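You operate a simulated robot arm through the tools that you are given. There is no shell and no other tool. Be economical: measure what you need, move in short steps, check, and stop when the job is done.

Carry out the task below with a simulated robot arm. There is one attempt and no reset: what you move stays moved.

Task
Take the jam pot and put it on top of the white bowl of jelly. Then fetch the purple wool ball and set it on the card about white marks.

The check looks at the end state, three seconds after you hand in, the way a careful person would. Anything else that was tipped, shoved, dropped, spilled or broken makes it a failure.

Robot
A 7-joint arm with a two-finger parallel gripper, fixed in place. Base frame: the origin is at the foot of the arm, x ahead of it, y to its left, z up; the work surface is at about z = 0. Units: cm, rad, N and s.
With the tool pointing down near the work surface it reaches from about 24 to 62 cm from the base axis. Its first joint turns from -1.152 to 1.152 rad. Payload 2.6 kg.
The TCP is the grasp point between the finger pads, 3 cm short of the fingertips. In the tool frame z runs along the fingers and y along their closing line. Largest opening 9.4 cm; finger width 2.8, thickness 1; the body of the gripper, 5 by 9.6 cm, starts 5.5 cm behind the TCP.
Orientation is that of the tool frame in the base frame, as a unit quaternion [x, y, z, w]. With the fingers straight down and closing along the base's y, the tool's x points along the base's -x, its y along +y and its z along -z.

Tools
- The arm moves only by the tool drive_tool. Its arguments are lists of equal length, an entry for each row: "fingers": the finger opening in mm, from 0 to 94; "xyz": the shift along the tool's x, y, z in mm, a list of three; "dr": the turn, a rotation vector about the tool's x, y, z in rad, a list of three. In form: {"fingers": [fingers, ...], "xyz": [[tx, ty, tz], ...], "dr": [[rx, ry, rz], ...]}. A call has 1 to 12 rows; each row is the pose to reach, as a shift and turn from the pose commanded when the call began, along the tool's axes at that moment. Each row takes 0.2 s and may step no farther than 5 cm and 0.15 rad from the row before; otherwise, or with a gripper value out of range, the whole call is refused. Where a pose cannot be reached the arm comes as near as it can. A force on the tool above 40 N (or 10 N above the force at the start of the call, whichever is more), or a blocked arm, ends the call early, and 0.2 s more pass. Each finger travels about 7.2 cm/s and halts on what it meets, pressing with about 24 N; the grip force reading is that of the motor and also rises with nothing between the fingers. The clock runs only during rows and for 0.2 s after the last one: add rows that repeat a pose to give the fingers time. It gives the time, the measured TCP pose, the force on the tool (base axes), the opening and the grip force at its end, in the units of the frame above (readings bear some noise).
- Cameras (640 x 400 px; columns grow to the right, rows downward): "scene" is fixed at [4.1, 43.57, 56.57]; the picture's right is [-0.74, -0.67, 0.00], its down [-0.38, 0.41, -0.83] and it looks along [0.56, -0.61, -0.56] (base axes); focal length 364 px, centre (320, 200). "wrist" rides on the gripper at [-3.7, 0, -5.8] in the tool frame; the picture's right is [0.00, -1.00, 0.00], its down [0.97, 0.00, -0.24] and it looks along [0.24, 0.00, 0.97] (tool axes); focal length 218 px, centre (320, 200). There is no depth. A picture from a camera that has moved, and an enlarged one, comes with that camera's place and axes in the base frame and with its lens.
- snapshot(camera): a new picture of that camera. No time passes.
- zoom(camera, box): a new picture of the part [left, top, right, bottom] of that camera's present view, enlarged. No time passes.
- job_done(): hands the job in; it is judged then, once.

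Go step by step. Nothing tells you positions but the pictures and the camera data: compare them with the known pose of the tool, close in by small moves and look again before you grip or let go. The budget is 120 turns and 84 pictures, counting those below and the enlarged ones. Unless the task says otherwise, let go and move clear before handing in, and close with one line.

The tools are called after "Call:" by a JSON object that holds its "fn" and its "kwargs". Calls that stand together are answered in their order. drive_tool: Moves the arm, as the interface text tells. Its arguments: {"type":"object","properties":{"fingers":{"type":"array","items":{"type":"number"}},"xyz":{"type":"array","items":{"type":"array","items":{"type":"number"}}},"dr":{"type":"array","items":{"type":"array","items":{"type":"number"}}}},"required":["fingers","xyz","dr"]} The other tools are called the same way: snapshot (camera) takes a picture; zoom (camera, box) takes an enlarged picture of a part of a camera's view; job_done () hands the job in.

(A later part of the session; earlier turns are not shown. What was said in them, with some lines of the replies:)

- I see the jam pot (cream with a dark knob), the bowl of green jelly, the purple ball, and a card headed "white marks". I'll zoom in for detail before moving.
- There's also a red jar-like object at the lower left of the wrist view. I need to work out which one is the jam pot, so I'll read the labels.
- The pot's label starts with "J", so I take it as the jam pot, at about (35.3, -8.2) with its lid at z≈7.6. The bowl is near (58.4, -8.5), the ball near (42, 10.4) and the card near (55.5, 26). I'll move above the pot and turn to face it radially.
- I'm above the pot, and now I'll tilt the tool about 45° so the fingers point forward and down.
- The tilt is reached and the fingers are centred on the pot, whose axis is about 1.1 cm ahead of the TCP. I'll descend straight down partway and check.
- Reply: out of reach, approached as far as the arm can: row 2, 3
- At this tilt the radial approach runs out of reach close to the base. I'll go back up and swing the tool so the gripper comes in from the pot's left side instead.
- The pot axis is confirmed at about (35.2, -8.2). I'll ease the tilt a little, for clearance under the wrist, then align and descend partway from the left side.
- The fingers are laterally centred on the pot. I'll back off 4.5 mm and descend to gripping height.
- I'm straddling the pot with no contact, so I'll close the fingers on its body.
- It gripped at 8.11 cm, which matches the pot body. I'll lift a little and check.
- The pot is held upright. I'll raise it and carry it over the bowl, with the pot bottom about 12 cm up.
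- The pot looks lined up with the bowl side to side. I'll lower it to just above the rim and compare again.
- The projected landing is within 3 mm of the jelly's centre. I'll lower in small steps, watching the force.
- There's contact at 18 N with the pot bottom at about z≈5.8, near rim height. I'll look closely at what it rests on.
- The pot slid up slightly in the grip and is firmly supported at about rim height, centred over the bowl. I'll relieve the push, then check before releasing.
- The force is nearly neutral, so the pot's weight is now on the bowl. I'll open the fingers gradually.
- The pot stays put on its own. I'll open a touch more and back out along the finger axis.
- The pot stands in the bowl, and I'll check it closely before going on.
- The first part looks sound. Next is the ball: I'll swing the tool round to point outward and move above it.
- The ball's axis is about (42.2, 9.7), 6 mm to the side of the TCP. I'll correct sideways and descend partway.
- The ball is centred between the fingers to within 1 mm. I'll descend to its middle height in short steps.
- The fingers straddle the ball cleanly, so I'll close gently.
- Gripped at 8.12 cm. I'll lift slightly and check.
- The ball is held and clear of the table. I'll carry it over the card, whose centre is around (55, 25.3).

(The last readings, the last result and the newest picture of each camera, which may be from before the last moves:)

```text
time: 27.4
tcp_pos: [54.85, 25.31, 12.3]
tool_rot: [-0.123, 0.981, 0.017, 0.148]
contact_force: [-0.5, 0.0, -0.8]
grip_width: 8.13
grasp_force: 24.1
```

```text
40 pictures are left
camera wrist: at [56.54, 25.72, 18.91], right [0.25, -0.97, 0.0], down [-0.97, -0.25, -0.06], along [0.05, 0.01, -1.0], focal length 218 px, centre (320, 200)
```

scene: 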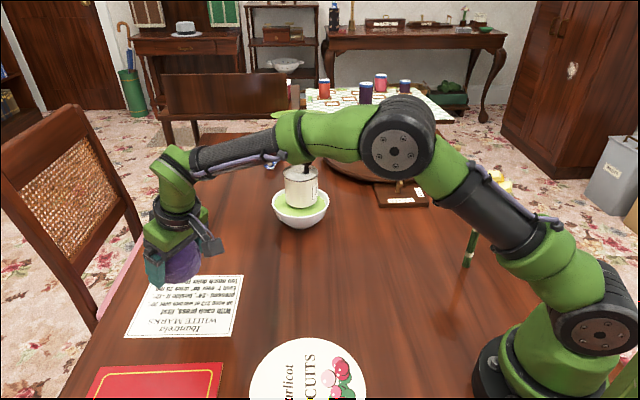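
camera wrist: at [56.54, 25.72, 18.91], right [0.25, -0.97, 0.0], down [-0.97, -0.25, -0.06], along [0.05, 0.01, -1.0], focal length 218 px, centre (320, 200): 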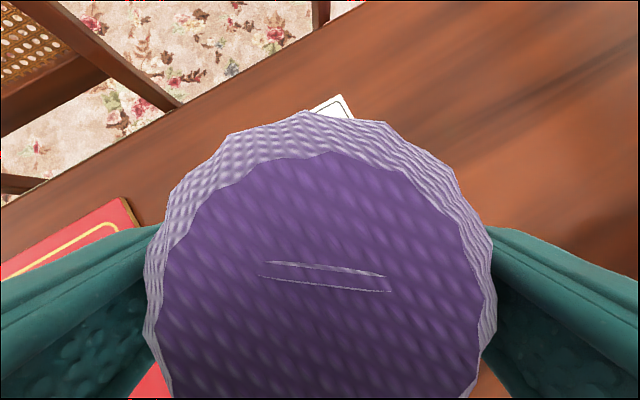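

The ball is over the middle of the card. I'll lower it most of the way and check.

Call:
{"fn": "drive_tool", "kwargs": {"fingers": [65, 65, 65, 65], "xyz": [[5.9, 0, 19], [11.8, 0, 38], [17.2, 0, 55.5], [20.7, 0, 66.9]], "dr": [[0, 0, 0], [0, 0, 0], [0, 0, 0], [0, 0, 0]]}}

Call:
{"fn": "zoom", "kwargs": {"camera": "scene", "box": [110, 210, 270, 350]}}

```text
time: 28.4
tcp_pos: [54.83, 25.07, 5.18]
tool_rot: [-0.124, 0.981, 0.018, 0.147]
contact_force: [-0.1, 0.2, -0.5]
grip_width: 8.1
grasp_force: 23.3
```

```text
2.86 times, centred on (190, 280) of scene
camera zoom: at [4.1, 43.57, 56.57], right [-0.74, -0.67, 0.0], down [-0.38, 0.41, -0.83], along [0.56, -0.61, -0.56], focal length 1040 px, centre (691, -29)
```

zoom: 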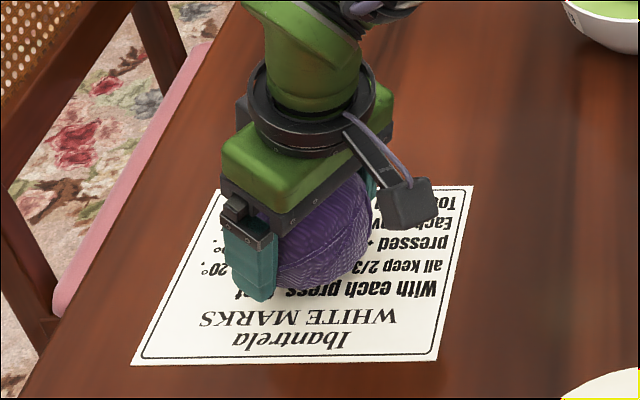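

The ball is over the card's middle with about 1 cm left to go. I'll lower it in 2 mm steps.

Call:
{"fn": "drive_tool", "kwargs": {"fingers": [65, 65, 65, 65], "xyz": [[0.7, 0, 2.2], [1.3, 0, 4.3], [2, 0, 6.4], [2.4, 0, 7.6]], "dr": [[0, 0, 0], [0, 0, 0], [0, 0, 0], [0, 0, 0]]}}

```text
time: 29.4
tcp_pos: [54.67, 25.24, 4.29]
tool_rot: [-0.125, 0.981, 0.019, 0.148]
contact_force: [-0.8, 0.5, 1.0]
grip_width: 8.12
grasp_force: 24.2
```

It may be just touching, so I'll lower another 2 mm.

Call:
{"fn": "drive_tool", "kwargs": {"fingers": [65, 65], "xyz": [[0.3, 0, 1], [0.6, 0, 2]], "dr": [[0, 0, 0], [0, 0, 0]]}}

Call:
{"fn": "zoom", "kwargs": {"camera": "scene", "box": [130, 230, 240, 326]}}

```text
time: 30.0
tcp_pos: [54.88, 25.19, 4.27]
tool_rot: [-0.123, 0.981, 0.018, 0.148]
contact_force: [-4.2, -0.3, 12.3]
grip_width: 8.15
grasp_force: 23.7
```

```text
4.17 times, centred on (185, 278) of scene
camera zoom: at [4.09, 43.56, 56.58], right [-0.74, -0.67, 0.0], down [-0.38, 0.41, -0.83], along [0.56, -0.61, -0.56], focal length 1517 px, centre (882, -125)
```

zoom: 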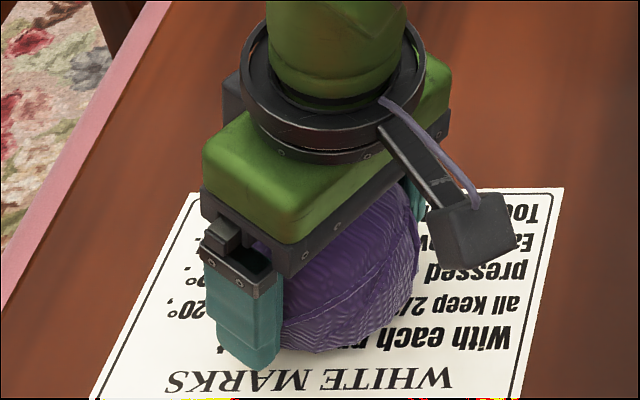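

Firm contact at 12 N. I'll back off 1.5 mm to relax it, then open slowly.

Call:
{"fn": "drive_tool", "kwargs": {"fingers": [65, 65, 82, 84, 87, 91, 94, 94], "xyz": [[-0.5, 0, -1.4], [-0.5, 0, -1.4], [-0.5, 0, -1.4], [-0.5, 0, -1.4], [-0.5, 0, -1.4], [-0.5, 0, -1.4], [-0.5, 0, -1.4], [-0.5, 0, -1.4]], "dr": [[0, 0, 0], [0, 0, 0], [0, 0, 0], [0, 0, 0], [0, 0, 0], [0, 0, 0], [0, 0, 0], [0, 0, 0]]}}

Call:
{"fn": "snapshot", "kwargs": {"camera": "wrist"}}

Call:
{"fn": "zoom", "kwargs": {"camera": "scene", "box": [130, 230, 240, 326]}}

```text
time: 31.8
tcp_pos: [54.72, 25.12, 4.22]
tool_rot: [-0.124, 0.981, 0.02, 0.148]
contact_force: [-0.2, 0.4, 0.6]
grip_width: 9.39
grasp_force: 0.1
```

```text
37 pictures are left
camera wrist: at [56.45, 25.62, 10.93], right [0.25, -0.97, 0.0], down [-0.97, -0.25, -0.06], along [0.06, 0.01, -1.0], focal length 218 px, centre (320, 200)
```

wrist: 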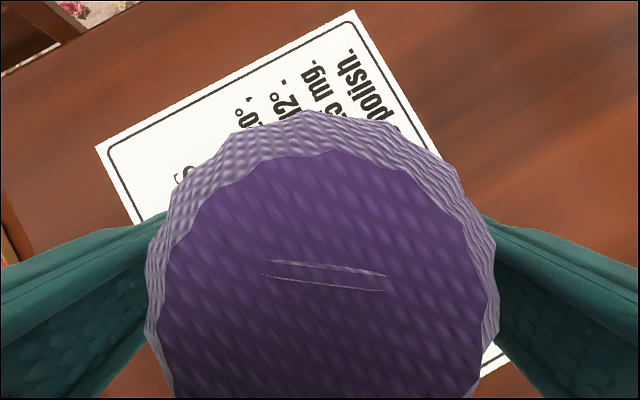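

```text
4.17 times, centred on (185, 278) of scene
camera zoom: at [4.1, 43.57, 56.57], right [-0.74, -0.67, 0.0], down [-0.38, 0.41, -0.83], along [0.56, -0.61, -0.56], focal length 1517 px, centre (882, -125)
```

zoom: 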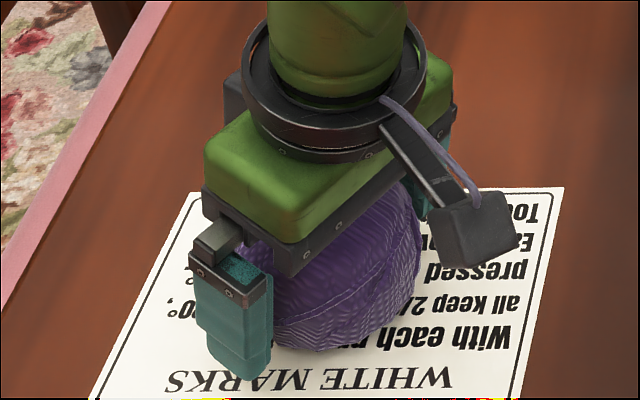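

The ball is released and sitting still, so I'll withdraw along the finger axis.

Call:
{"fn": "drive_tool", "kwargs": {"fingers": [94, 94, 94, 94, 94, 94, 94], "xyz": [[0, 0, -8], [0, 0, -20], [0, 0, -40], [0, 0, -70], [0, 0, -100], [0, 0, -140], [0, 0, -170]], "dr": [[0, 0, 0], [0, 0, 0], [0, 0, 0], [0, 0, 0], [0, 0, 0], [0, 0, 0], [0, 0, 0]]}}

Call:
{"fn": "snapshot", "kwargs": {"camera": "scene"}}

Call:
{"fn": "snapshot", "kwargs": {"camera": "wrist"}}

Call:
{"fn": "zoom", "kwargs": {"camera": "scene", "box": [260, 150, 350, 235]}}

```text
time: 33.4
tcp_pos: [49.82, 23.91, 20.52]
tool_rot: [-0.124, 0.981, 0.017, 0.148]
contact_force: [-0.4, 0.4, -0.2]
grip_width: 9.39
grasp_force: 0.0
```

```text
35 pictures are left
```

scene: 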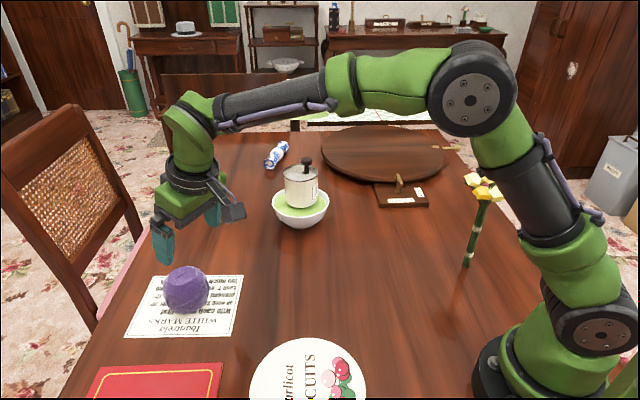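

```text
34 pictures are left
camera wrist: at [51.39, 24.37, 27.1], right [0.25, -0.97, 0.0], down [-0.97, -0.25, -0.06], along [0.05, 0.01, -1.0], focal length 218 px, centre (320, 200)
```

wrist: 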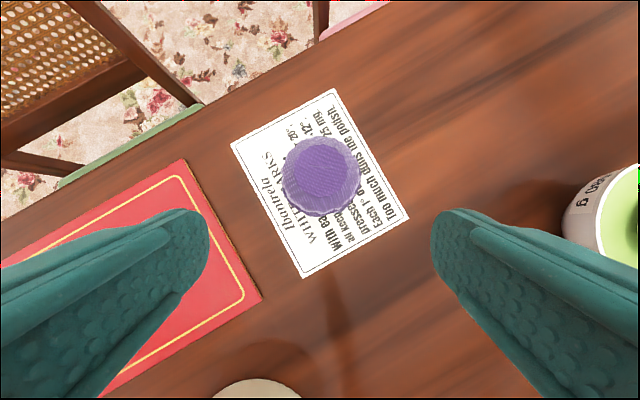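

```text
4.71 times, centred on (305, 192) of scene
camera zoom: at [4.1, 43.57, 56.57], right [-0.74, -0.67, 0.0], down [-0.38, 0.41, -0.83], along [0.56, -0.61, -0.56], focal length 1713 px, centre (391, 235)
```

zoom: 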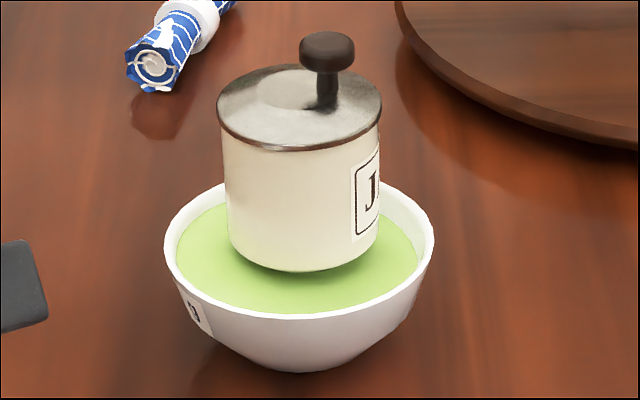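

Both items look settled. I'll do one last check of the bowl's label.

Call:
{"fn": "zoom", "kwargs": {"camera": "wrist", "box": [550, 150, 640, 270]}}

```text
3.33 times, centred on (595, 210) of wrist
camera zoom: at [51.39, 24.37, 27.1], right [0.25, -0.97, 0.0], down [-0.97, -0.25, -0.06], along [0.05, 0.01, -1.0], focal length 728 px, centre (-597, 167)
```

zoom: 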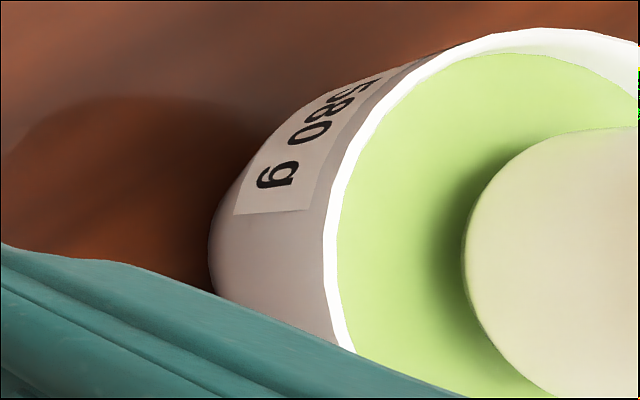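

The label only gives a weight, and nothing else has moved. The pot is steady on the jelly bowl and the ball is on the card, so I'm handing in.

Call:
{"fn": "job_done", "kwargs": {}}

```text
The job is handed in.
```

The jam pot is standing on the white bowl of jelly, the purple wool ball is on the white-marks card, and the arm has let go and moved clear; I took the pot labelled "J…" to be the jam, as I could only read the first letter.
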